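You operate a simulated robot arm through the tools that you are given. There is no shell and no other tool.

Carry out the task below with a simulated two-armed robot. There is one attempt and no reset: what you move stays moved.

Task
Torque both manifold bolts to 60 NM, then fit the dowel.
Fine: bolt 1 first; the wrench goes back on its rest; the dowel stands fully down in its hole.

It is judged by the outcome, as a careful person would: the job done as asked, and still so three seconds after it is handed in. It fails if anything else is knocked over, pushed out of place, dropped, spilled or broken.

Robot
Two 7-joint arms with three-finger grippers on one trunk that stands fixed in place. Base frame: the origin is at the foot of the trunk, x ahead of it, y to its left, z up; the work surface is at about z = 860. Readings come in mm, rad, newtons and seconds.
The left shoulder is at [70, 146, 1263], the right one opposite. With the tool pointing down near the work surface each hand reaches from about 240 to 680 mm from the base axis, measured 20 degrees to its own side. Payload 2.2 kg a hand.
The TCP of each hand is the grasp point between the finger pads, 28 mm short of the fingertips. In the tool frame z runs along the fingers and y along their closing line. Largest opening 102 mm; the body of the gripper starts 71 mm behind the TCP.
Orientation is told as [roll, pitch, yaw] about the base's x, y, z axes, in that order, counted from this pose: with the fingers straight down and closing along the base's y, the tool's x points along the base's -x, its y along +y and its z along -z.

Tools
- The arms move only by the tool arm_command. It takes "left_rows", "right_rows" or both (then of equal length, played together; a hand with none holds still); each is a list of rows, each a list of 7 numbers: the shift along the tool's x, y, z in units of 250 mm (1.0 is 250 mm), then the turn, a rotation vector about the tool's x, y, z in units of 45 degrees (1.0 is 45 degrees), then the closure, from 0 (fully open) to 1 (shut). In form: [[dx, dy, dz, wx, wy, wz, jaw], ...]. A call has 1 to 20 rows; each row is the pose to reach, as a shift and turn from the pose commanded when the call began, along the tool's axes at that moment. A call with a number of a shift or a turn outside -1 to 1 is refused whole. A row lasts 0.2 s, in which the tool goes at most 50 mm and 0.15 rad; a call with a longer step from one row to the next is refused whole, and so is a gripper value outside its range. Where a pose cannot be reached the arm comes as near as it can. A force on the tool above 70 N (or 10 N above the force at the start of the call, whichever is more), or a blocked arm, ends the call early, and 0.2 s more pass. The fingers move at their own pace and stop on an object; they squeeze with about 41 N. The grip force told is the motor's: it shows also when the fingers shut on nothing. Time passes only in rows, and 0.2 s behind the last, so rows that repeat a pose let the fingers close. The reply holds the time, the measured pose of the TCP, the force on the tool along the base axes, the opening and the grip force, in the units named above and with some noise, with the torque about the TCP (base axes, N m) and any sound that the robot's microphone picked up.
- Cameras (640 x 400 px; columns grow to the right, rows downward): "scene" is now at [113.5, -53.4, 1478.3]; the picture's right is [-0.64, -0.77, 0.00], its down [-0.53, 0.45, -0.72] and it looks along [0.55, -0.46, -0.70] (base axes); focal length 358 px, centre (320, 200). "left" rides on the left gripper at [72, 38, -86] in its tool frame; the picture's right is [-0.47, 0.89, 0.00], its down [-0.60, -0.32, -0.73] and it looks along [-0.65, -0.34, 0.68] (tool axes); focal length 256 px, centre (320, 200). "right" rides on the right gripper at [69, 44, -86] in its tool frame; the picture's right is [-0.53, 0.85, 0.00], its down [-0.58, -0.36, -0.73] and it looks along [-0.62, -0.39, 0.68] (tool axes); focal length 256 px, centre (320, 200). There is no depth. A picture from a camera that has moved, and an enlarged one, comes with that camera's place and axes in the base frame and with its lens.
- get_image(camera): a new picture of that camera. No time passes.
- raise_lower(by): slides the trunk up (or, below 0, down) by that many mm; the arms and the scene camera ride with it, the base frame stays. It gives what a move gives, with no picture.
- turn_head(pan, tilt): turns the head with the scene camera to pan (to the left, within 1.501 rad either way) and tilt (down, from -0.506 to 1.204), counted from straight ahead of the robot. It gives what a move gives.
- zoom(camera, box): a new picture of the part [left, top, right, bottom] of that camera's present view, enlarged. No time passes.
- close_job(): hands the job in; it is judged then, once.

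Places have to be worked out from the pictures, the camera data and where the tool is seen. Open the grippers and draw the arms clear of the work before you hand the job in, unless the task says otherwise.

The tools are called after "Request:" as name(argument=value, ...) on one line, values as JSON. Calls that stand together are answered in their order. arm_command: Moves the arms, as the interface text tells. Its arguments: {"type":"object","properties":{"left_rows":{"type":"array","items":{"type":"array","items":{"type":"number"}}},"right_rows":{"type":"array","items":{"type":"array","items":{"type":"number"}}}},"required":[]} The other tools are called the same way: raise_lower (by) slides the trunk up or down; turn_head (pan, tilt) turns the head that bears the scene camera; get_image (camera) takes a picture; zoom (camera, box) takes an enlarged picture of a part of a camera's view; close_job () hands the job in.

At the start:

```text
clock: 0.0
left_eef_pos: [409.9, -51.8, 1211.5]
left_tool_rot: [0.0, -0.001, 0.002]
left_ft_force: [1.1, 0.3, -0.6]
left_wrist_torque: [0.01, -0.01, -0.01]
left_finger_gap: 101.9
left_gripper_force: 0.0
right_eef_pos: [289.7, -380.1, 1181.6]
right_tool_rot: [-0.001, 0.0, 0.0]
right_ft_force: [-0.3, 0.1, -0.5]
right_wrist_torque: [0.02, 0.01, -0.01]
right_finger_gap: 102.1
right_gripper_force: 0.0
trunk travel left (down, up): [-800.0, 140.0]
head pan, tilt: [-0.7, 0.771]
```

scene: 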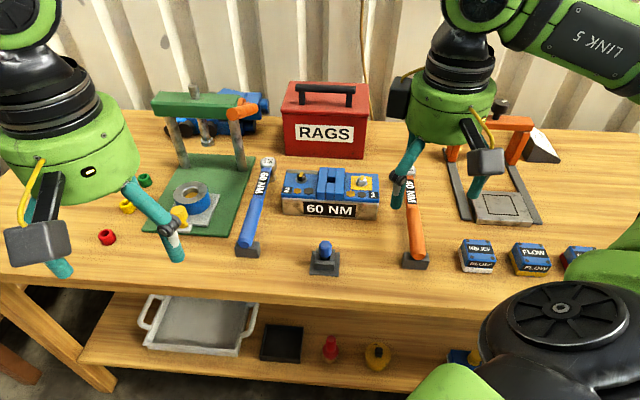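
right: 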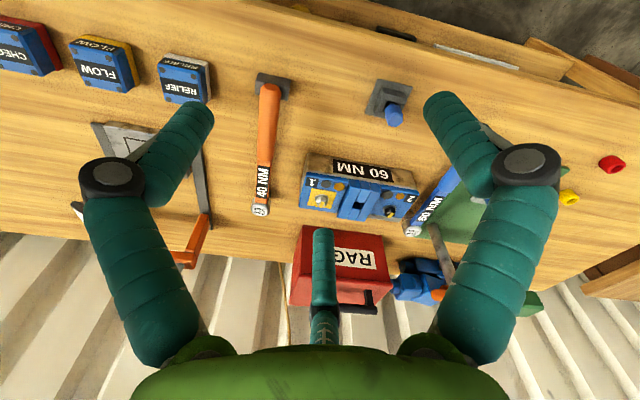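
left: 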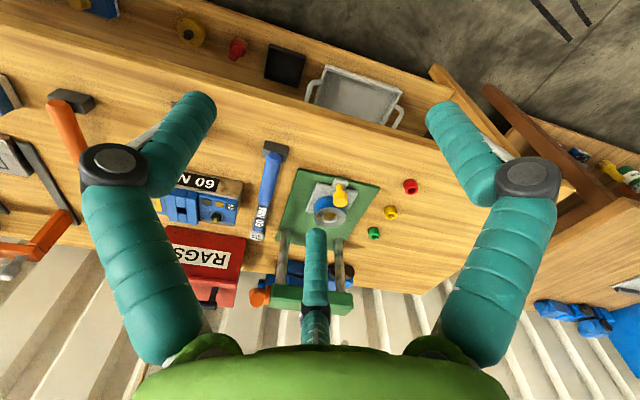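

I see a manifold marked 60 NM with two bolts, a blue wrench (reads 60 NM?) and an orange one (40 NM?), and a dowel on a stand. I'll zoom in to read the labels.

Request:
zoom(camera="scene", box=[220, 140, 420, 280])

Request:
zoom(camera="right", box=[230, 60, 470, 260])

Request:
zoom(camera="left", box=[150, 120, 350, 260])

```text
2.86 times, centred on (320, 210) of scene
camera zoom: at [113.5, -53.4, 1478.3], right [-0.64, -0.77, 0.0], down [-0.53, 0.45, -0.72], along [0.55, -0.46, -0.7], focal length 1022 px, centre (320, 171)
```

zoom: 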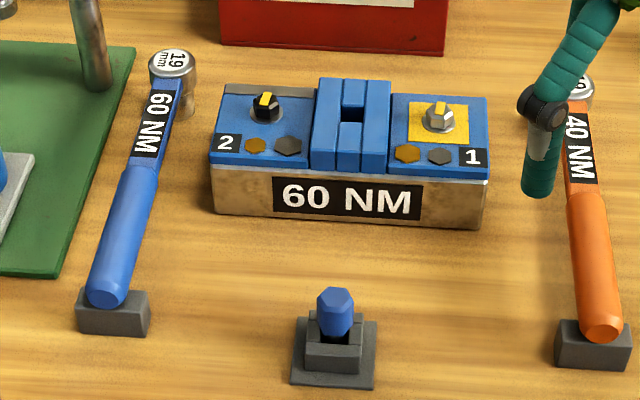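

```text
2.00 times, centred on (350, 160) of right
camera zoom: at [220.2, -336.2, 1267.0], right [0.53, 0.85, 0.0], down [0.58, -0.36, 0.73], along [0.62, -0.39, -0.68], focal length 512 px, centre (260, 280)
```

zoom: 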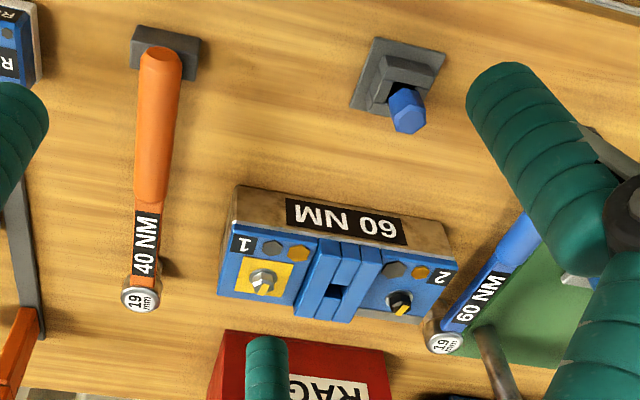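

```text
2.86 times, centred on (250, 190) of left
camera zoom: at [337.0, -17.2, 1298.1], right [0.46, 0.89, 0.0], down [0.6, -0.32, 0.73], along [0.65, -0.34, -0.68], focal length 731 px, centre (520, 229)
```

zoom: 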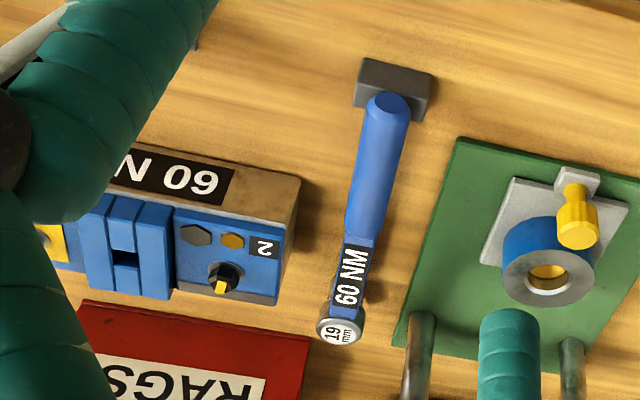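

The blue wrench is marked 60 NM (19 mm) and the orange one 40 NM, so the blue one matches the manifold's plate. I'll look closer at the bolts, the central block, the dowel and its stand, and the rest.

Request:
zoom(camera="scene", box=[275, 155, 385, 225])

Request:
zoom(camera="scene", box=[225, 150, 285, 265])

Request:
zoom(camera="scene", box=[290, 225, 360, 285])

Request:
zoom(camera="right", box=[290, 130, 430, 230])

Request:
zoom(camera="scene", box=[80, 80, 280, 270])

Request:
zoom(camera="scene", box=[440, 90, 640, 290])

```text
5.71 times, centred on (330, 190) of scene
camera zoom: at [113.5, -53.4, 1478.3], right [-0.64, -0.77, 0.0], down [-0.53, 0.45, -0.72], along [0.55, -0.46, -0.7], focal length 2043 px, centre (263, 257)
```

zoom: 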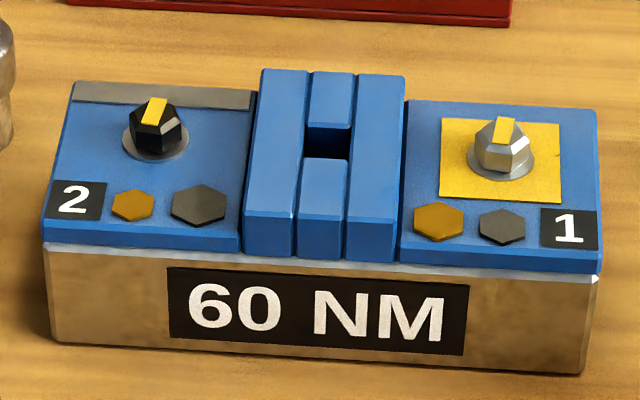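

```text
3.48 times, centred on (255, 208) of scene
camera zoom: at [113.5, -53.4, 1478.3], right [-0.64, -0.77, 0.0], down [-0.53, 0.45, -0.72], along [0.55, -0.46, -0.7], focal length 1244 px, centre (546, 174)
```

zoom: 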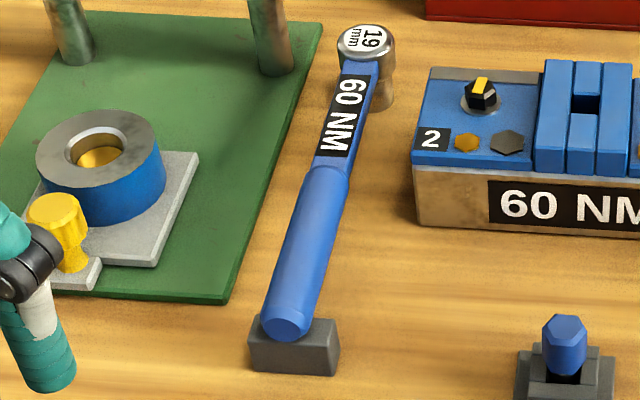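

```text
6.67 times, centred on (325, 255) of scene
camera zoom: at [113.5, -53.4, 1478.3], right [-0.64, -0.77, 0.0], down [-0.53, 0.45, -0.72], along [0.55, -0.46, -0.7], focal length 2384 px, centre (287, -167)
```

zoom: 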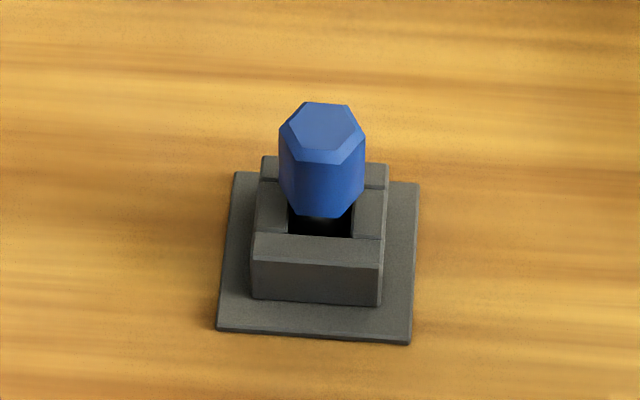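

```text
4.00 times, centred on (360, 180) of right
camera zoom: at [220.2, -336.2, 1267.0], right [0.53, 0.85, 0.0], down [0.58, -0.36, 0.73], along [0.62, -0.39, -0.68], focal length 1024 px, centre (160, 280)
```

zoom: 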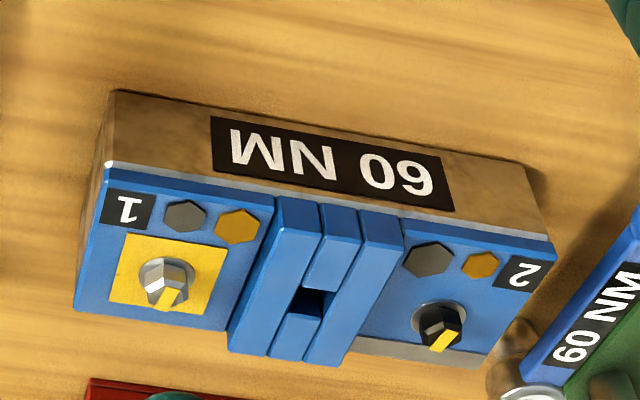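

```text
2.11 times, centred on (180, 175) of scene
camera zoom: at [113.5, -53.4, 1478.3], right [-0.64, -0.77, 0.0], down [-0.53, 0.45, -0.72], along [0.55, -0.46, -0.7], focal length 753 px, centre (615, 253)
```

zoom: 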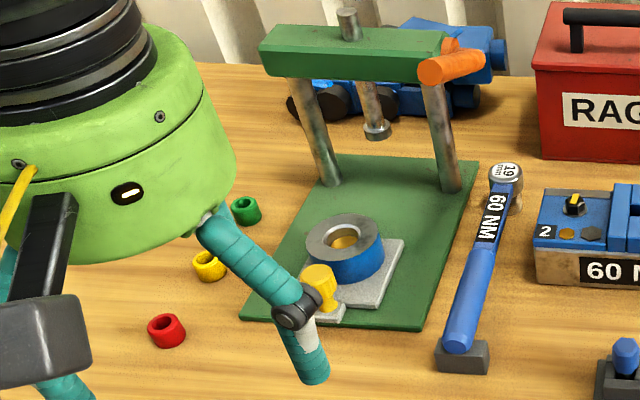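

```text
2.00 times, centred on (540, 190) of scene
camera zoom: at [113.5, -53.4, 1478.3], right [-0.64, -0.77, 0.0], down [-0.53, 0.45, -0.72], along [0.55, -0.46, -0.7], focal length 715 px, centre (-120, 220)
```

zoom: 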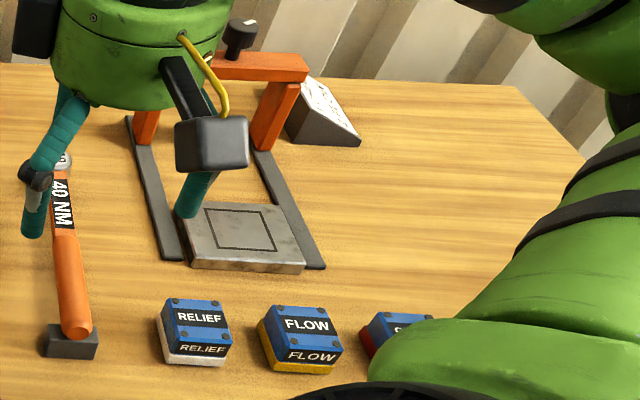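

In a table frame turned 45°, I put the manifold front at d≈695 with bolt 1 at about (531,-532) and bolt 2 at (628,-428). The 60 NM wrench lies from about (573,-238) to its head at (755,-419), and the dowel is near (446,-347). I'll move the left arm out of the way and bring the right hand up over the work, turned -45° in yaw.

Request:
arm_command(left_rows=[[0.04, 0.14, 0, 0, 0, 0, 0], [0.08, 0.28, 0, 0, 0, 0, 0], [0.12, 0.42, 0, 0, 0, 0, 0], [0.16, 0.56, 0, 0, 0, 0, 0], [0.2, 0.7, 0, 0, 0, 0, 0], [0.24, 0.84, 0, 0, 0, 0, 0], [0.28, 1.0, 0, 0, 0, 0, 0]], right_rows=[[-0.07, 0.03, 0, 0, 0, 0.15, 0], [-0.14, 0.06, 0, 0, 0, 0.3, 0], [-0.21, 0.09, 0, 0, 0, 0.45, 0], [-0.28, 0.12, 0, 0, 0, 0.6, 0], [-0.35, 0.15, 0, 0, 0, 0.75, 0], [-0.42, 0.18, 0, 0, 0, 0.9, 0], [-0.48, 0.2, 0, 0, 0, 1.0, 0]])

```text
clock: 1.6
left_eef_pos: [339.8, 201.7, 1209.0]
left_tool_rot: [-0.002, -0.001, 0.001]
left_ft_force: [0.5, 0.5, 0.4]
left_wrist_torque: [-0.06, -0.02, 0.01]
left_finger_gap: 102.0
left_gripper_force: 0.1
right_eef_pos: [408.1, -326.8, 1182.7]
right_tool_rot: [-0.002, -0.001, -0.788]
right_ft_force: [0.2, 1.3, -0.1]
right_wrist_torque: [-0.04, -0.02, -0.01]
right_finger_gap: 101.8
right_gripper_force: 0.0
trunk travel left (down, up): [-800.0, 140.0]
head pan, tilt: [-0.7, 0.771]
```

The left arm is clear and the right hand is at (408,-327,1183) with yaw -45°. I'll take new pictures.

Request:
get_image(camera="right")

Request:
get_image(camera="scene")

Request:
get_image(camera="left")

```text
taken
camera right: at [390.4, -246.8, 1267.3], right [0.98, 0.22, 0.0], down [0.15, -0.66, 0.73], along [0.16, -0.72, -0.68], focal length 256 px, centre (320, 200)
```

right: 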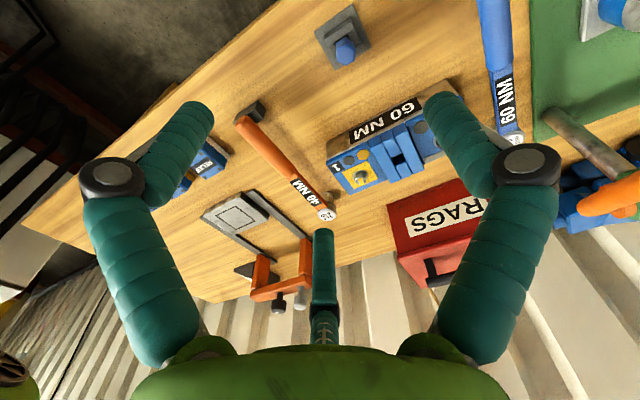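

```text
taken
camera scene: at [113.5, -50.4, 1478.4], right [-0.64, -0.77, 0.0], down [-0.53, 0.45, -0.72], along [0.55, -0.46, -0.7], focal length 358 px, centre (320, 200)
```

scene: 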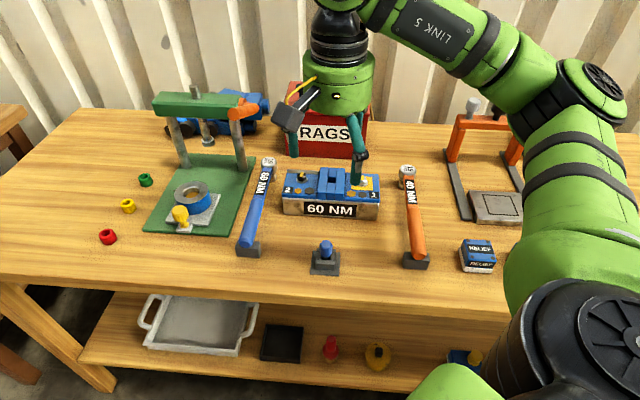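

```text
taken
camera left: at [266.7, 237.2, 1294.7], right [0.46, 0.89, 0.0], down [0.6, -0.31, 0.73], along [0.65, -0.34, -0.68], focal length 256 px, centre (320, 200)
```

left: 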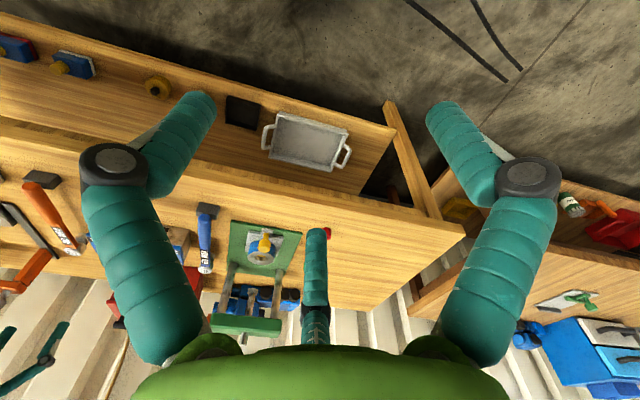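

The wrist view shows what look like three finger shapes, so I want to understand how the hand is really built. I'll zoom on the right hand and on the tools in the present views.

Request:
zoom(camera="scene", box=[260, 40, 400, 220])

Request:
zoom(camera="right", box=[300, 0, 540, 160])

Request:
zoom(camera="left", box=[0, 300, 120, 400])

```text
2.22 times, centred on (330, 130) of scene
camera zoom: at [113.5, -50.4, 1478.4], right [-0.64, -0.77, 0.0], down [-0.53, 0.45, -0.72], along [0.55, -0.46, -0.7], focal length 795 px, centre (298, 356)
```

zoom: 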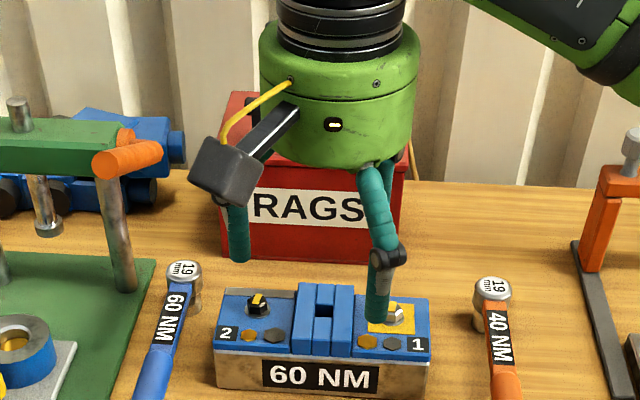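

```text
2.50 times, centred on (420, 80) of right
camera zoom: at [390.4, -246.8, 1267.3], right [0.98, 0.22, 0.0], down [0.15, -0.66, 0.73], along [0.16, -0.72, -0.68], focal length 640 px, centre (70, 500)
```

zoom: 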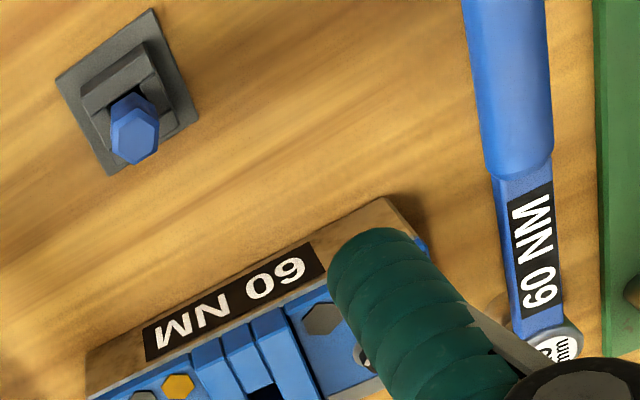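

```text
4.00 times, centred on (60, 350) of left
camera zoom: at [266.7, 237.2, 1294.7], right [0.46, 0.89, 0.0], down [0.6, -0.31, 0.73], along [0.65, -0.34, -0.68], focal length 1024 px, centre (1360, -400)
```

zoom: 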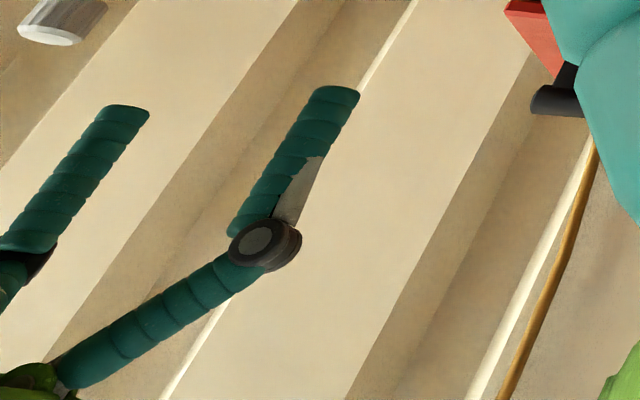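

The rendered hand appears to have three fingers, one on the +y side and two on the -y side. I'll close the right hand halfway in free air to see how they really move.

Request:
arm_command(right_rows=[[0, 0, 0, 0, 0, 0, 0.7], [0, 0, 0, 0, 0, 0, 0.7], [0, 0, 0, 0, 0, 0, 0.7]])

Request:
get_image(camera="right")

Request:
zoom(camera="scene", box=[260, 40, 400, 220])

```text
clock: 2.4
left_eef_pos: [339.4, 199.6, 1209.0]
left_tool_rot: [0.0, -0.001, 0.002]
left_ft_force: [-0.2, 0.7, -1.2]
left_wrist_torque: [0.02, 0.0, -0.03]
left_finger_gap: 102.0
left_gripper_force: 0.1
right_eef_pos: [408.4, -329.0, 1181.6]
right_tool_rot: [-0.002, -0.001, -0.785]
right_ft_force: [0.0, -0.4, 0.2]
right_wrist_torque: [-0.01, -0.01, 0.03]
right_finger_gap: 30.6
right_gripper_force: 0.0
trunk travel left (down, up): [-800.0, 140.0]
head pan, tilt: [-0.7, 0.771]
```

```text
taken
camera right: at [390.0, -250.0, 1266.7], right [0.98, 0.22, 0.0], down [0.15, -0.67, 0.73], along [0.16, -0.71, -0.68], focal length 256 px, centre (320, 200)
```

right: 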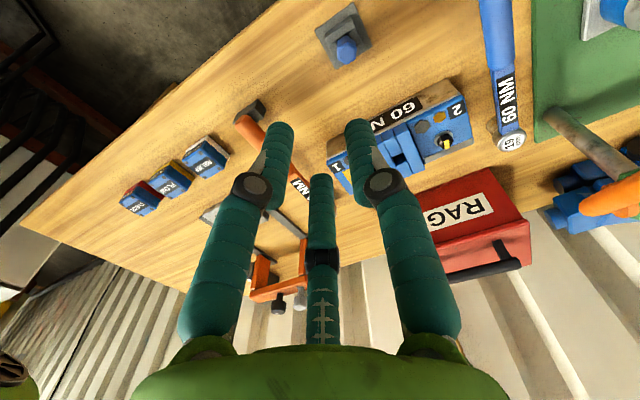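

```text
2.22 times, centred on (330, 130) of scene
camera zoom: at [113.4, -53.9, 1478.3], right [-0.64, -0.77, 0.0], down [-0.53, 0.45, -0.72], along [0.55, -0.46, -0.7], focal length 795 px, centre (298, 356)
```

zoom: 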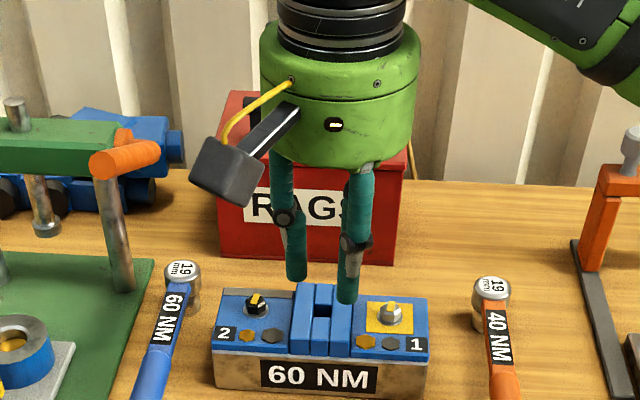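

The fingers close evenly onto the TCP, and the earlier offsets were only settling sway. Next I'll move the right hand above the blue wrench's handle, stopping high, and look from there.

Request:
arm_command(right_rows=[[-0.06, 0.09, 0.03, 0, 0, 0, 0.4], [-0.12, 0.18, 0.08, 0, 0, 0, 0.4], [-0.18, 0.27, 0.13, 0, 0, 0, 0.4], [-0.24, 0.36, 0.18, 0, 0, 0, 0.4], [-0.3, 0.45, 0.23, 0, 0, 0, 0.4], [-0.36, 0.54, 0.28, 0, 0, 0, 0.4], [-0.42, 0.63, 0.33, 0, 0, 0, 0.4], [-0.467, 0.72, 0.38, 0, 0, 0, 0.4], [-0.467, 0.72, 0.4, 0, 0, 0, 0.4], [-0.467, 0.72, 0.4, 0, 0, 0, 0.4], [-0.467, 0.72, 0.4, 0, 0, 0, 0.4]])

Request:
get_image(camera="right")

Request:
get_image(camera="scene")

```text
clock: 4.8
left_eef_pos: [340.7, 199.9, 1210.0]
left_tool_rot: [0.001, -0.001, 0.003]
left_ft_force: [-0.1, 0.1, -0.3]
left_wrist_torque: [-0.02, 0.01, 0.0]
left_finger_gap: 102.0
left_gripper_force: 0.1
right_eef_pos: [619.5, -284.6, 1083.8]
right_tool_rot: [0.0, 0.001, -0.784]
right_ft_force: [0.6, 0.5, 0.0]
right_wrist_torque: [-0.01, 0.0, -0.01]
right_finger_gap: 61.0
right_gripper_force: 0.0
trunk travel left (down, up): [-800.0, 140.0]
head pan, tilt: [-0.7, 0.771]
```

```text
taken
camera right: at [601.8, -205.1, 1167.6], right [0.98, 0.22, 0.0], down [0.15, -0.67, 0.73], along [0.16, -0.71, -0.68], focal length 256 px, centre (320, 200)
```

right: 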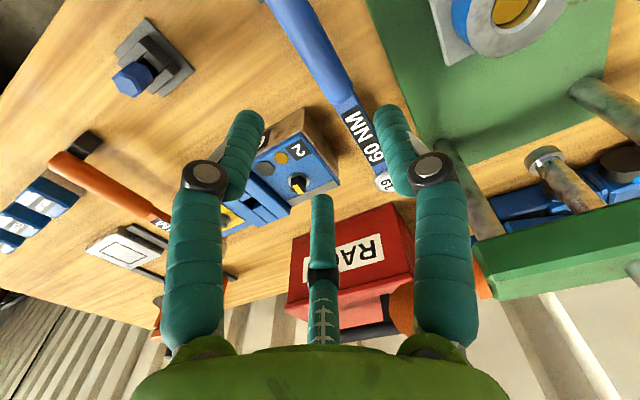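

```text
taken
camera scene: at [113.8, -52.8, 1478.3], right [-0.64, -0.77, 0.0], down [-0.53, 0.45, -0.72], along [0.55, -0.46, -0.7], focal length 358 px, centre (320, 200)
```

scene: 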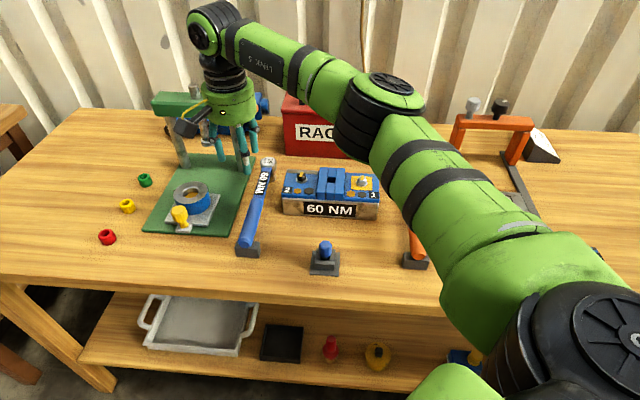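

The right hand reaches above the wrench well at (619,-285,1084). I'll zoom the wrist view to locate the wrench axis precisely.

Request:
zoom(camera="right", box=[250, 0, 410, 200])

Request:
zoom(camera="scene", box=[200, 110, 300, 270])

Request:
zoom(camera="scene", box=[228, 225, 278, 265])

```text
2.00 times, centred on (330, 100) of right
camera zoom: at [601.8, -205.1, 1167.6], right [0.98, 0.22, 0.0], down [0.15, -0.67, 0.73], along [0.16, -0.71, -0.68], focal length 512 px, centre (300, 400)
```

zoom: 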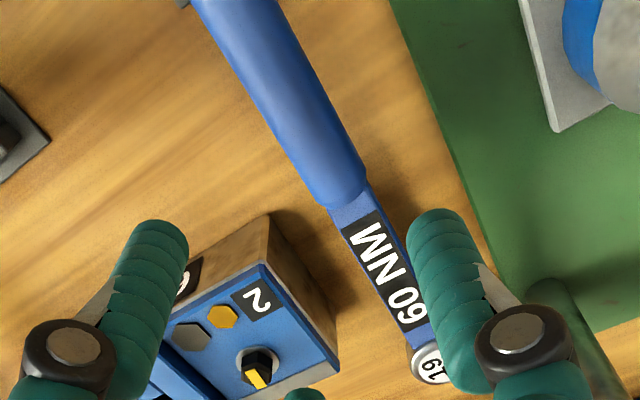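

```text
2.50 times, centred on (250, 190) of scene
camera zoom: at [113.8, -52.8, 1478.3], right [-0.64, -0.77, 0.0], down [-0.53, 0.45, -0.72], along [0.55, -0.46, -0.7], focal length 894 px, centre (495, 225)
```

zoom: 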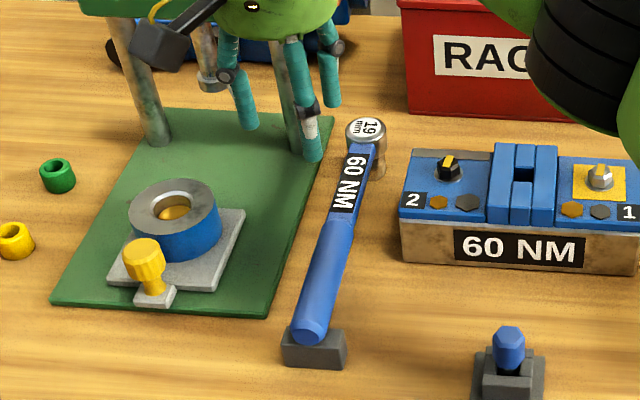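

```text
10.00 times, centred on (253, 245) of scene
camera zoom: at [113.8, -52.8, 1478.3], right [-0.64, -0.77, 0.0], down [-0.53, 0.45, -0.72], along [0.55, -0.46, -0.7], focal length 3576 px, centre (990, -250)
```

zoom: 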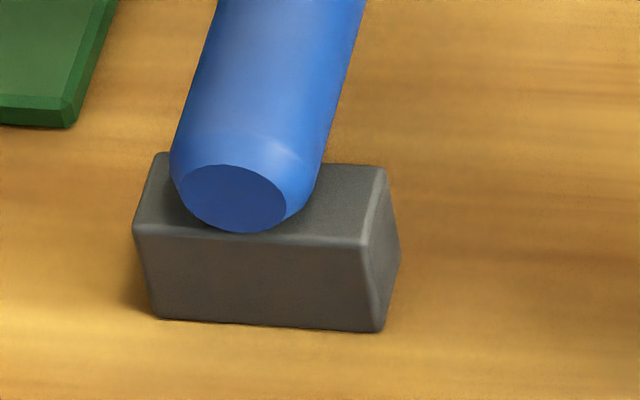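

The blue handle's axis is at table coordinate s≈-237, from d≈564 to 692, with its axis at z≈903. The rest block ends at d≈587, and the hand is already above d≈640. I'll descend open at 61 mm to z≈906, and check before I close.

Request:
arm_command(right_rows=[[0, 0, 0.12, 0, 0, 0, 0.4], [0, 0, 0.24, 0, 0, 0, 0.4], [0, 0, 0.36, 0, 0, 0, 0.4], [0, 0, 0.46, 0, 0, 0, 0.4], [0, 0, 0.54, 0, 0, 0, 0.4], [0, 0, 0.6, 0, 0, 0, 0.4], [0, 0, 0.6, 0, 0, 0, 0.4], [0, 0, 0.6, 0, 0, 0, 0.4]])

Request:
get_image(camera="right")

Request:
zoom(camera="scene", box=[180, 110, 320, 270])

```text
clock: 6.6
left_eef_pos: [339.6, 198.0, 1209.6]
left_tool_rot: [0.0, 0.0, 0.002]
left_ft_force: [-0.7, -0.1, -0.6]
left_wrist_torque: [0.0, -0.03, -0.01]
left_finger_gap: 102.0
left_gripper_force: 0.1
right_eef_pos: [616.4, -286.9, 930.9]
right_tool_rot: [-0.001, -0.001, -0.787]
right_ft_force: [0.2, -1.3, 0.3]
right_wrist_torque: [0.0, 0.03, -0.04]
right_finger_gap: 61.4
right_gripper_force: 0.3
trunk travel left (down, up): [-800.0, 140.0]
head pan, tilt: [-0.7, 0.771]
```

```text
taken
camera right: at [599.4, -207.6, 1015.7], right [0.98, 0.22, 0.0], down [0.15, -0.66, 0.73], along [0.16, -0.71, -0.68], focal length 256 px, centre (320, 200)
```

right: 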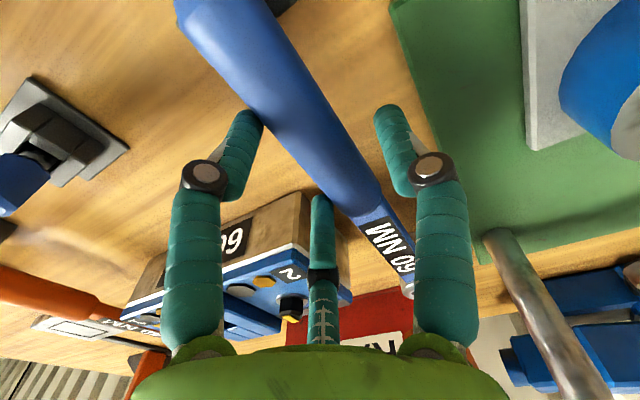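

```text
2.50 times, centred on (250, 190) of scene
camera zoom: at [113.4, -53.3, 1478.2], right [-0.64, -0.77, 0.0], down [-0.53, 0.45, -0.72], along [0.55, -0.46, -0.7], focal length 894 px, centre (495, 225)
```

zoom: 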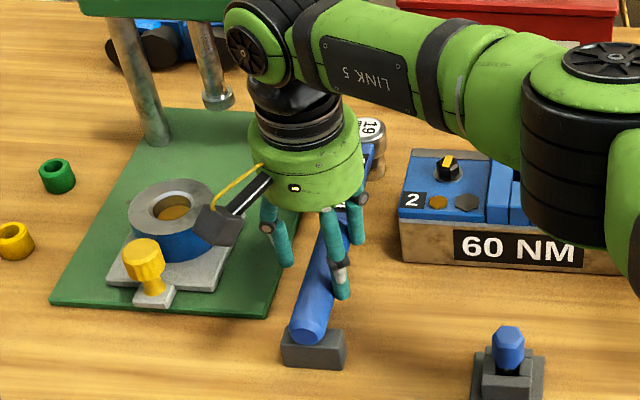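

The handle sits centred between the fingers in the wrist view. I'll go down the last 25 mm to about z=906 and close on the handle.

Request:
arm_command(right_rows=[[0, 0, 0.05, 0, 0, 0, 0.4], [0, 0, 0.1, 0, 0, 0, 0.4], [0, 0, 0.1, 0, 0, 0, 0.4], [0, 0, 0.1, 0, 0, 0, 0.4]])

Request:
get_image(camera="right")

```text
clock: 7.6
left_eef_pos: [339.7, 199.3, 1208.5]
left_tool_rot: [0.001, 0.001, 0.003]
left_ft_force: [-0.4, -0.6, 0.4]
left_wrist_torque: [-0.01, 0.01, -0.02]
left_finger_gap: 102.0
left_gripper_force: 0.1
right_eef_pos: [619.0, -285.3, 906.9]
right_tool_rot: [-0.001, 0.002, -0.784]
right_ft_force: [-1.5, -1.1, 0.1]
right_wrist_torque: [0.0, 0.02, 0.01]
right_finger_gap: 61.2
right_gripper_force: 0.3
trunk travel left (down, up): [-800.0, 140.0]
head pan, tilt: [-0.7, 0.771]
```

```text
taken
camera right: at [601.2, -206.6, 991.8], right [0.98, 0.22, 0.0], down [0.15, -0.67, 0.73], along [0.16, -0.71, -0.68], focal length 256 px, centre (320, 200)
```

right: 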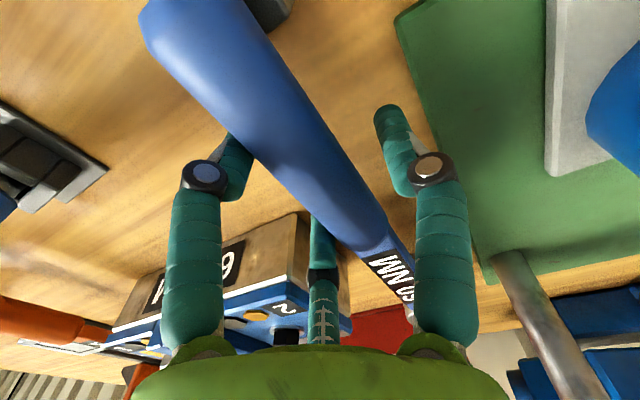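

The handle is centred at the TCP height. I'll close the fingers on it.

Request:
arm_command(right_rows=[[0, 0, 0, 0, 0, 0, 0.7], [0, 0, 0, 0, 0, 0, 1], [0, 0, 0, 0, 0, 0, 1], [0, 0, 0, 0, 0, 0, 1]])

Request:
get_image(camera="right")

```text
clock: 8.6
left_eef_pos: [340.6, 198.8, 1208.2]
left_tool_rot: [0.001, 0.0, 0.001]
left_ft_force: [-0.2, 0.2, 0.5]
left_wrist_torque: [0.01, 0.03, -0.04]
left_finger_gap: 102.3
left_gripper_force: 0.1
right_eef_pos: [620.0, -285.7, 907.6]
right_tool_rot: [0.001, 0.0, -0.786]
right_ft_force: [2.2, 0.1, 3.9]
right_wrist_torque: [0.09, 0.02, -0.02]
right_finger_gap: 40.7
right_gripper_force: 41.1
trunk travel left (down, up): [-800.0, 140.0]
head pan, tilt: [-0.7, 0.771]
```

```text
taken
camera right: at [601.7, -206.6, 992.6], right [0.98, 0.22, 0.0], down [0.15, -0.67, 0.73], along [0.16, -0.71, -0.68], focal length 256 px, centre (320, 200)
```

right: 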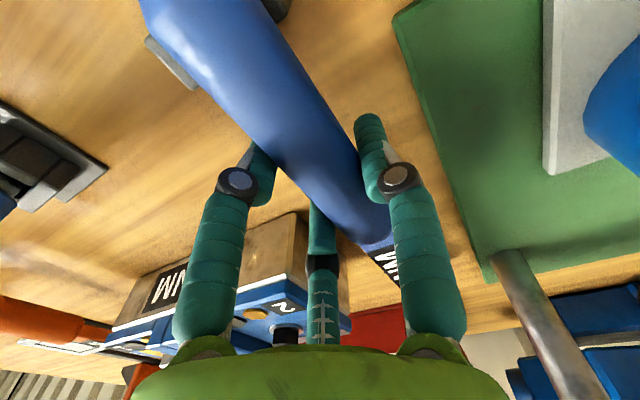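

The grip reads 41 N at a 40.7 mm gap, so it holds the handle on three contacts. I'll lift slowly and check whether the wrench stays level.

Request:
arm_command(right_rows=[[0, 0, -0.03, 0, 0, 0, 1], [0, 0, -0.06, 0, 0, 0, 1], [0, 0, -0.09, 0, 0, 0, 1], [0, 0, -0.12, 0, 0, 0, 1], [0, 0, -0.12, 0, 0, 0, 1], [0, 0, -0.12, 0, 0, 0, 1]])

Request:
get_image(camera="right")

Request:
zoom(camera="scene", box=[180, 110, 320, 270])

Request:
get_image(camera="left")

```text
clock: 10.0
left_eef_pos: [339.2, 196.7, 1208.8]
left_tool_rot: [0.0, -0.001, 0.001]
left_ft_force: [0.2, 0.3, 0.7]
left_wrist_torque: [0.01, -0.01, 0.03]
left_finger_gap: 102.1
left_gripper_force: 0.0
right_eef_pos: [620.1, -284.8, 936.4]
right_tool_rot: [0.002, 0.002, -0.786]
right_ft_force: [0.3, -0.9, -4.1]
right_wrist_torque: [0.18, 0.24, -0.03]
right_finger_gap: 41.9
right_gripper_force: 40.9
trunk travel left (down, up): [-800.0, 140.0]
head pan, tilt: [-0.7, 0.771]
```

```text
taken
camera right: at [602.1, -205.1, 1020.7], right [0.98, 0.22, 0.0], down [0.15, -0.67, 0.73], along [0.16, -0.71, -0.68], focal length 256 px, centre (320, 200)
```

right: 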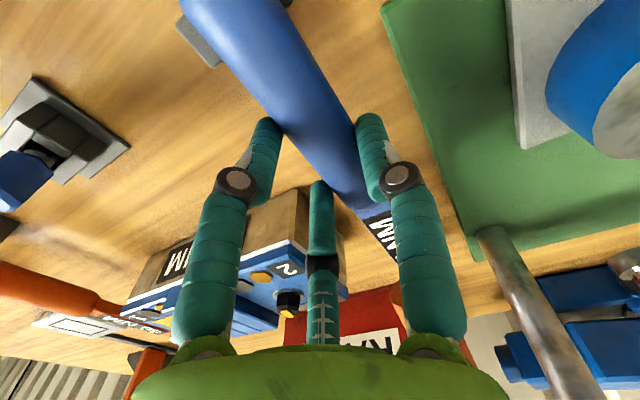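

```text
2.50 times, centred on (250, 190) of scene
camera zoom: at [114.2, -53.7, 1478.2], right [-0.64, -0.77, 0.0], down [-0.53, 0.45, -0.72], along [0.55, -0.46, -0.7], focal length 894 px, centre (495, 225)
```

zoom: 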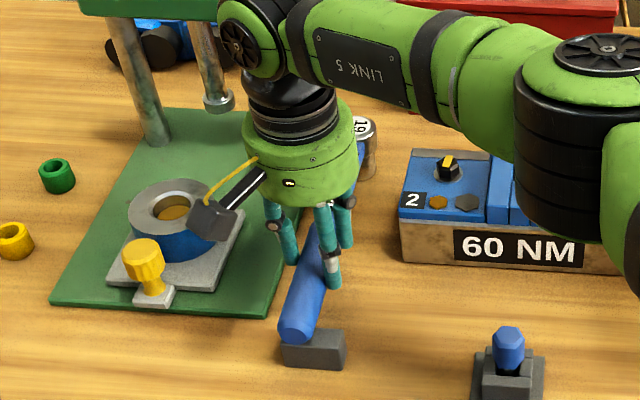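

```text
taken
camera left: at [267.5, 233.9, 1295.2], right [0.46, 0.89, 0.0], down [0.6, -0.32, 0.73], along [0.65, -0.34, -0.68], focal length 256 px, centre (320, 200)
```

left: 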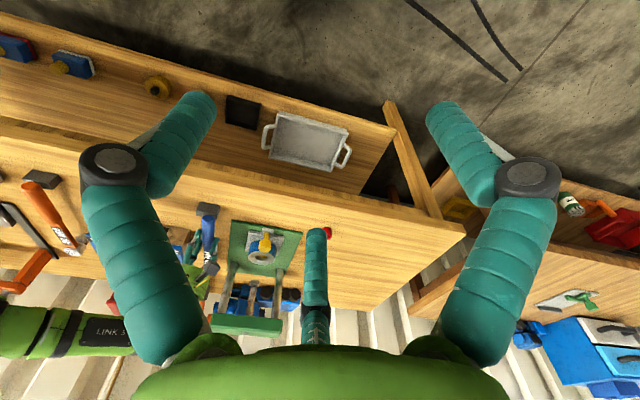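

The weight on the tool is about 4 N with a moment that fits a fully lifted wrench. I'll zoom from the left hand to check the tilt of the wrench.

Request:
zoom(camera="left", box=[160, 190, 260, 290])

Request:
zoom(camera="scene", box=[235, 145, 285, 185])

Request:
zoom(camera="scene", box=[228, 195, 278, 265])

```text
4.00 times, centred on (210, 240) of left
camera zoom: at [267.5, 233.9, 1295.2], right [0.46, 0.89, 0.0], down [0.6, -0.32, 0.73], along [0.65, -0.34, -0.68], focal length 1024 px, centre (760, 40)
```

zoom: 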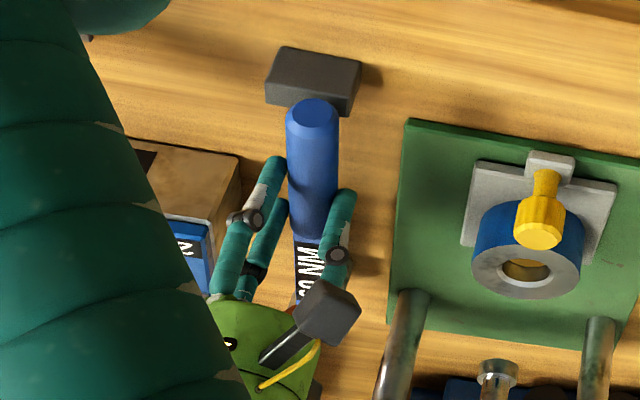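

```text
10.00 times, centred on (260, 165) of scene
camera zoom: at [114.2, -53.7, 1478.2], right [-0.64, -0.77, 0.0], down [-0.53, 0.45, -0.72], along [0.55, -0.46, -0.7], focal length 3576 px, centre (920, 550)
```

zoom: 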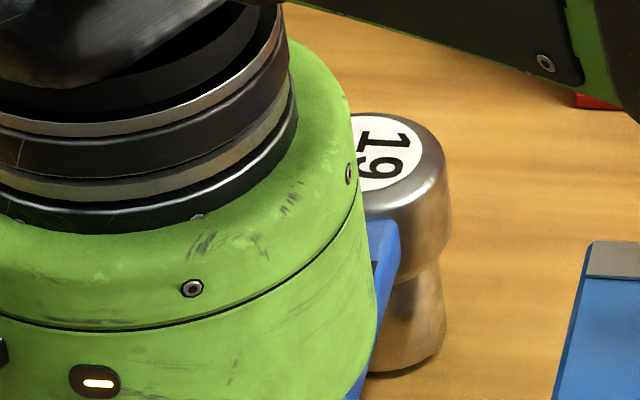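

```text
5.71 times, centred on (253, 230) of scene
camera zoom: at [114.2, -53.7, 1478.2], right [-0.64, -0.77, 0.0], down [-0.53, 0.45, -0.72], along [0.55, -0.46, -0.7], focal length 2043 px, centre (703, 29)
```

zoom: 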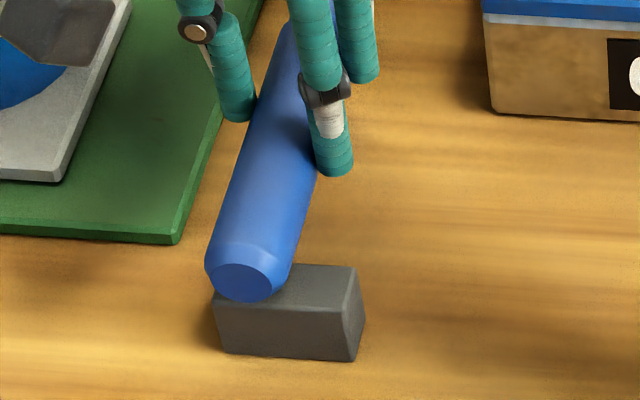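

The socket still seems to rest on the bench, so the wrench may be tilting or slipping in the grip. I'll zoom the wrist view to judge where the handle sits between the fingers.

Request:
zoom(camera="right", box=[160, 0, 460, 260])

Request:
zoom(camera="left", box=[190, 190, 250, 250])

```text
1.54 times, centred on (310, 130) of right
camera zoom: at [602.1, -205.1, 1020.7], right [0.98, 0.22, 0.0], down [0.15, -0.67, 0.73], along [0.16, -0.71, -0.68], focal length 394 px, centre (335, 308)
```

zoom: 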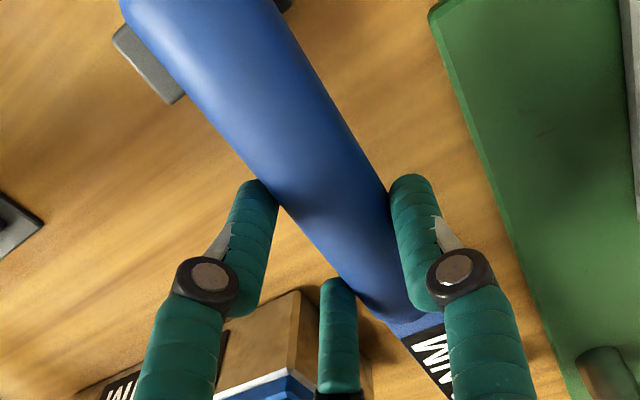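

```text
6.67 times, centred on (220, 220) of left
camera zoom: at [267.5, 233.9, 1295.2], right [0.46, 0.89, 0.0], down [0.6, -0.32, 0.73], along [0.65, -0.34, -0.68], focal length 1707 px, centre (987, 67)
```

zoom: 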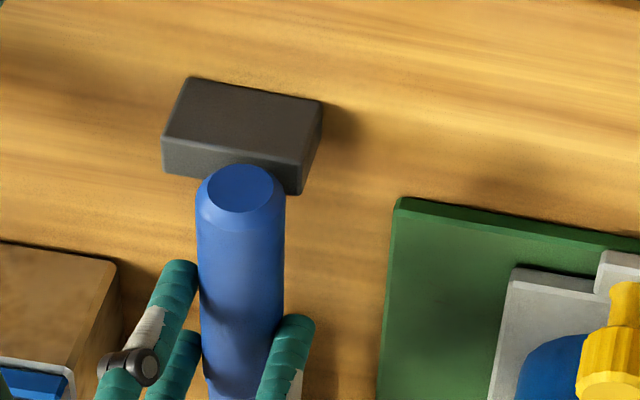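

Triangulating the handle's end gives z≈914, while the hand rose 29 mm, so the handle slid down about 20 mm between the fingers and is held near the fingertips. I'll lower it back onto the rest and grip again, deeper and nearer its balance point.

Request:
arm_command(right_rows=[[0, 0, 0.02, 0, 0, 0, 1], [0, 0, 0.04, 0, 0, 0, 1], [0, 0, 0.06, 0, 0, 0, 1], [0, 0, 0.08, 0, 0, 0, 1], [0, 0, 0.1, 0, 0, 0, 1], [0, 0, 0.1, 0, 0, 0, 1], [0, 0, 0.1, 0, 0, 0, 1]])

Request:
get_image(camera="right")

Request:
zoom(camera="scene", box=[228, 195, 278, 265])

Request:
zoom(camera="left", box=[190, 190, 250, 250])

```text
clock: 11.6
left_eef_pos: [334.4, 200.7, 1211.0]
left_tool_rot: [-0.002, -0.004, 0.002]
left_ft_force: [-0.5, 0.7, -0.6]
left_wrist_torque: [0.01, -0.02, 0.03]
left_finger_gap: 101.6
left_gripper_force: 0.0
right_eef_pos: [617.8, -281.9, 920.9]
right_tool_rot: [0.009, -0.01, -0.783]
right_ft_force: [-1.0, -4.3, 34.6]
right_wrist_torque: [0.11, -0.13, -0.05]
right_finger_gap: 41.2
right_gripper_force: 41.4
trunk travel left (down, up): [-800.0, 140.0]
head pan, tilt: [-0.7, 0.771]
```

```text
taken
camera right: at [598.4, -203.0, 1004.7], right [0.98, 0.22, 0.01], down [0.14, -0.66, 0.73], along [0.17, -0.71, -0.68], focal length 256 px, centre (320, 200)
```

right: 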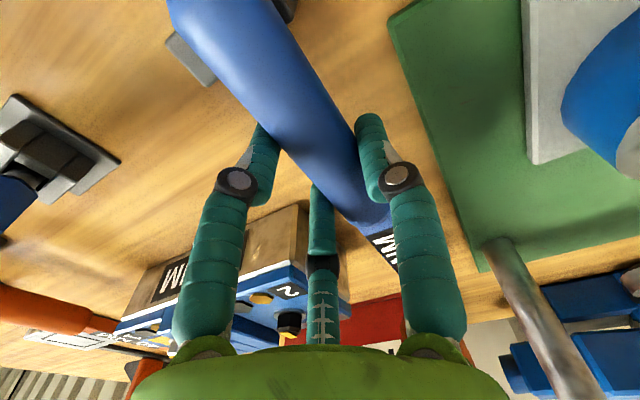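

```text
5.71 times, centred on (253, 230) of scene
camera zoom: at [106.0, -51.0, 1479.0], right [-0.64, -0.77, 0.0], down [-0.53, 0.45, -0.72], along [0.55, -0.46, -0.69], focal length 2043 px, centre (703, 29)
```

zoom: 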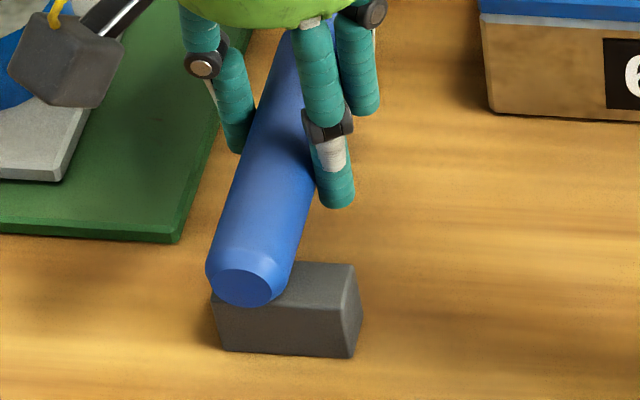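

```text
6.67 times, centred on (220, 220) of left
camera zoom: at [260.4, 236.2, 1296.4], right [0.46, 0.89, 0.0], down [0.6, -0.31, 0.74], along [0.65, -0.34, -0.68], focal length 1707 px, centre (987, 67)
```

zoom: 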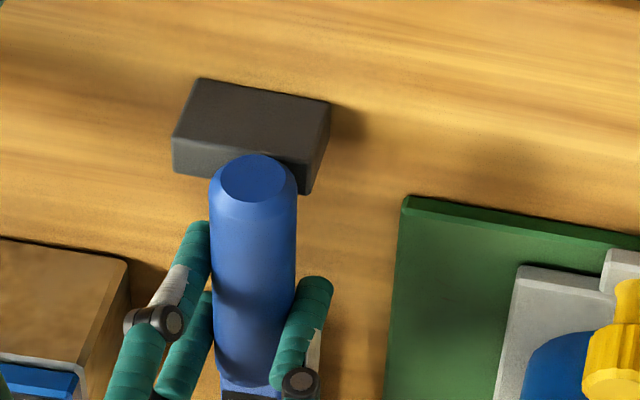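

The hand now presses down with 34 N, so the handle is back on its rest (triangulated end z≈905, now at d≈553, about 10 mm nearer me). I'll relieve that load and then open the fingers.

Request:
arm_command(right_rows=[[0, 0, -0.02, 0, 0, 0, 1], [0, 0, -0.036, 0, 0, 0, 1], [0, 0, -0.036, 0, 0, 0, 1], [0, 0, -0.036, 0, 0, 0, 1]])

```text
clock: 12.6
left_eef_pos: [340.1, 198.5, 1207.6]
left_tool_rot: [0.0, 0.001, 0.003]
left_ft_force: [0.0, 0.2, 0.0]
left_wrist_torque: [0.05, 0.01, 0.0]
left_finger_gap: 101.9
left_gripper_force: 0.0
right_eef_pos: [618.4, -285.3, 920.1]
right_tool_rot: [-0.002, 0.001, -0.785]
right_ft_force: [-1.3, 0.5, -1.3]
right_wrist_torque: [-0.26, -0.28, -0.01]
right_finger_gap: 40.9
right_gripper_force: 41.2
trunk travel left (down, up): [-800.0, 140.0]
head pan, tilt: [-0.7, 0.771]
```

The load is gone. I'll take calm pictures before opening.

Request:
zoom(camera="scene", box=[220, 145, 290, 265])

Request:
zoom(camera="left", box=[180, 190, 260, 280])

Request:
get_image(camera="right")

```text
3.33 times, centred on (255, 205) of scene
camera zoom: at [113.4, -53.1, 1478.1], right [-0.64, -0.77, 0.0], down [-0.53, 0.45, -0.72], along [0.55, -0.46, -0.7], focal length 1192 px, centre (537, 183)
```

zoom: 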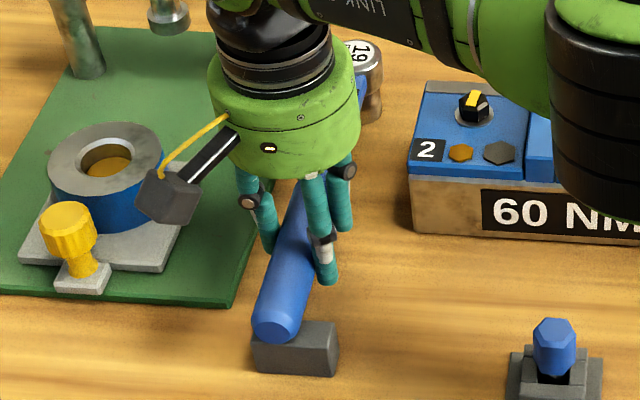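

```text
4.44 times, centred on (220, 235) of left
camera zoom: at [266.8, 234.4, 1295.1], right [0.46, 0.89, 0.0], down [0.6, -0.32, 0.73], along [0.65, -0.34, -0.68], focal length 1138 px, centre (764, 44)
```

zoom: 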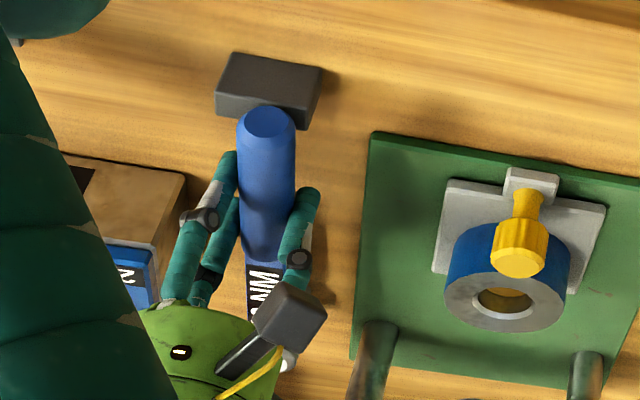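

```text
taken
camera right: at [600.9, -206.1, 1004.9], right [0.98, 0.22, 0.0], down [0.15, -0.67, 0.73], along [0.16, -0.71, -0.68], focal length 256 px, centre (320, 200)
```

right: 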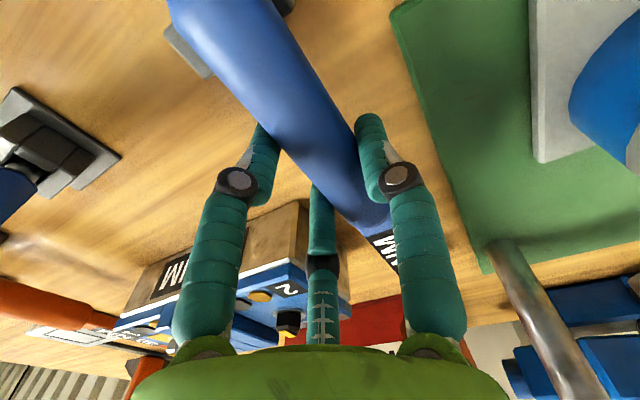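

The handle is lying on its rest again (end at d≈565, z≈905), with the hand 13 mm too high on it. I'll open, go 22 mm further toward the head and down to z≈893, then look again.

Request:
arm_command(right_rows=[[0, 0, 0, 0, 0, 0, 0.4], [0, 0, 0, 0, 0, 0, 0.4], [-0.03, 0, 0, 0, 0, 0, 0.4], [-0.06, 0, 0.02, 0, 0, 0, 0.4], [-0.09, 0, 0.05, 0, 0, 0, 0.4], [-0.09, 0, 0.08, 0, 0, 0, 0.4], [-0.09, 0, 0.11, 0, 0, 0, 0.4], [-0.09, 0, 0.11, 0, 0, 0, 0.4], [-0.09, 0, 0.11, 0, 0, 0, 0.4]])

Request:
get_image(camera="right")

Request:
zoom(camera="scene", box=[220, 145, 290, 265])

Request:
zoom(camera="left", box=[180, 190, 260, 280])

```text
clock: 14.6
left_eef_pos: [340.1, 198.0, 1208.7]
left_tool_rot: [0.001, 0.001, 0.002]
left_ft_force: [0.3, 0.1, -0.9]
left_wrist_torque: [-0.02, 0.01, 0.0]
left_finger_gap: 102.3
left_gripper_force: 0.0
right_eef_pos: [625.1, -299.0, 896.8]
right_tool_rot: [-0.001, 0.001, -0.786]
right_ft_force: [-1.6, -0.2, 1.1]
right_wrist_torque: [0.01, -0.24, -0.1]
right_finger_gap: 61.4
right_gripper_force: 0.2
right hand out of reach, approached as far as the arm can: row 5, 6, 7, 8, 9
trunk travel left (down, up): [-800.0, 140.0]
head pan, tilt: [-0.7, 0.771]
```

```text
taken
camera right: at [606.7, -220.3, 980.6], right [0.98, 0.22, 0.0], down [0.15, -0.67, 0.73], along [0.16, -0.71, -0.68], focal length 256 px, centre (320, 200)
```

right: 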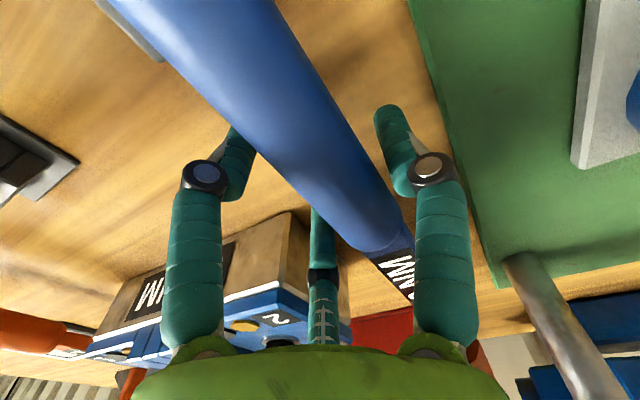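

```text
3.33 times, centred on (255, 205) of scene
camera zoom: at [112.6, -53.5, 1478.3], right [-0.64, -0.77, 0.0], down [-0.53, 0.45, -0.72], along [0.55, -0.46, -0.7], focal length 1192 px, centre (537, 183)
```

zoom: 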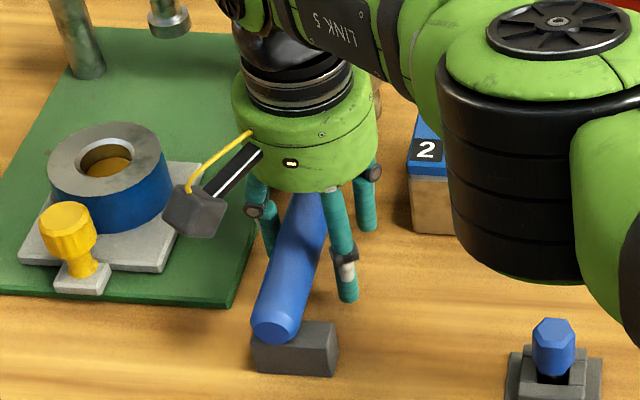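

```text
4.44 times, centred on (220, 235) of left
camera zoom: at [266.1, 234.1, 1295.5], right [0.46, 0.89, 0.0], down [0.6, -0.32, 0.73], along [0.65, -0.34, -0.68], focal length 1138 px, centre (764, 44)
```

zoom: 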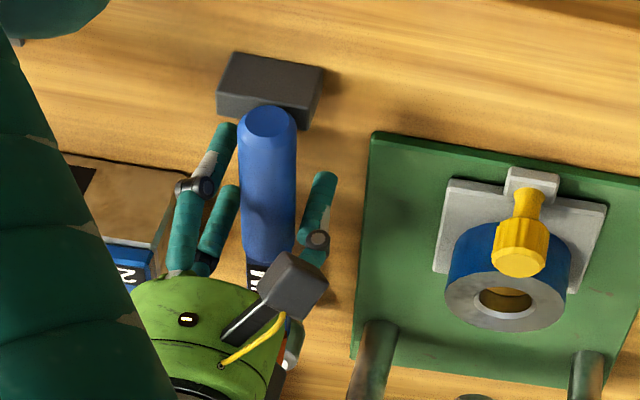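

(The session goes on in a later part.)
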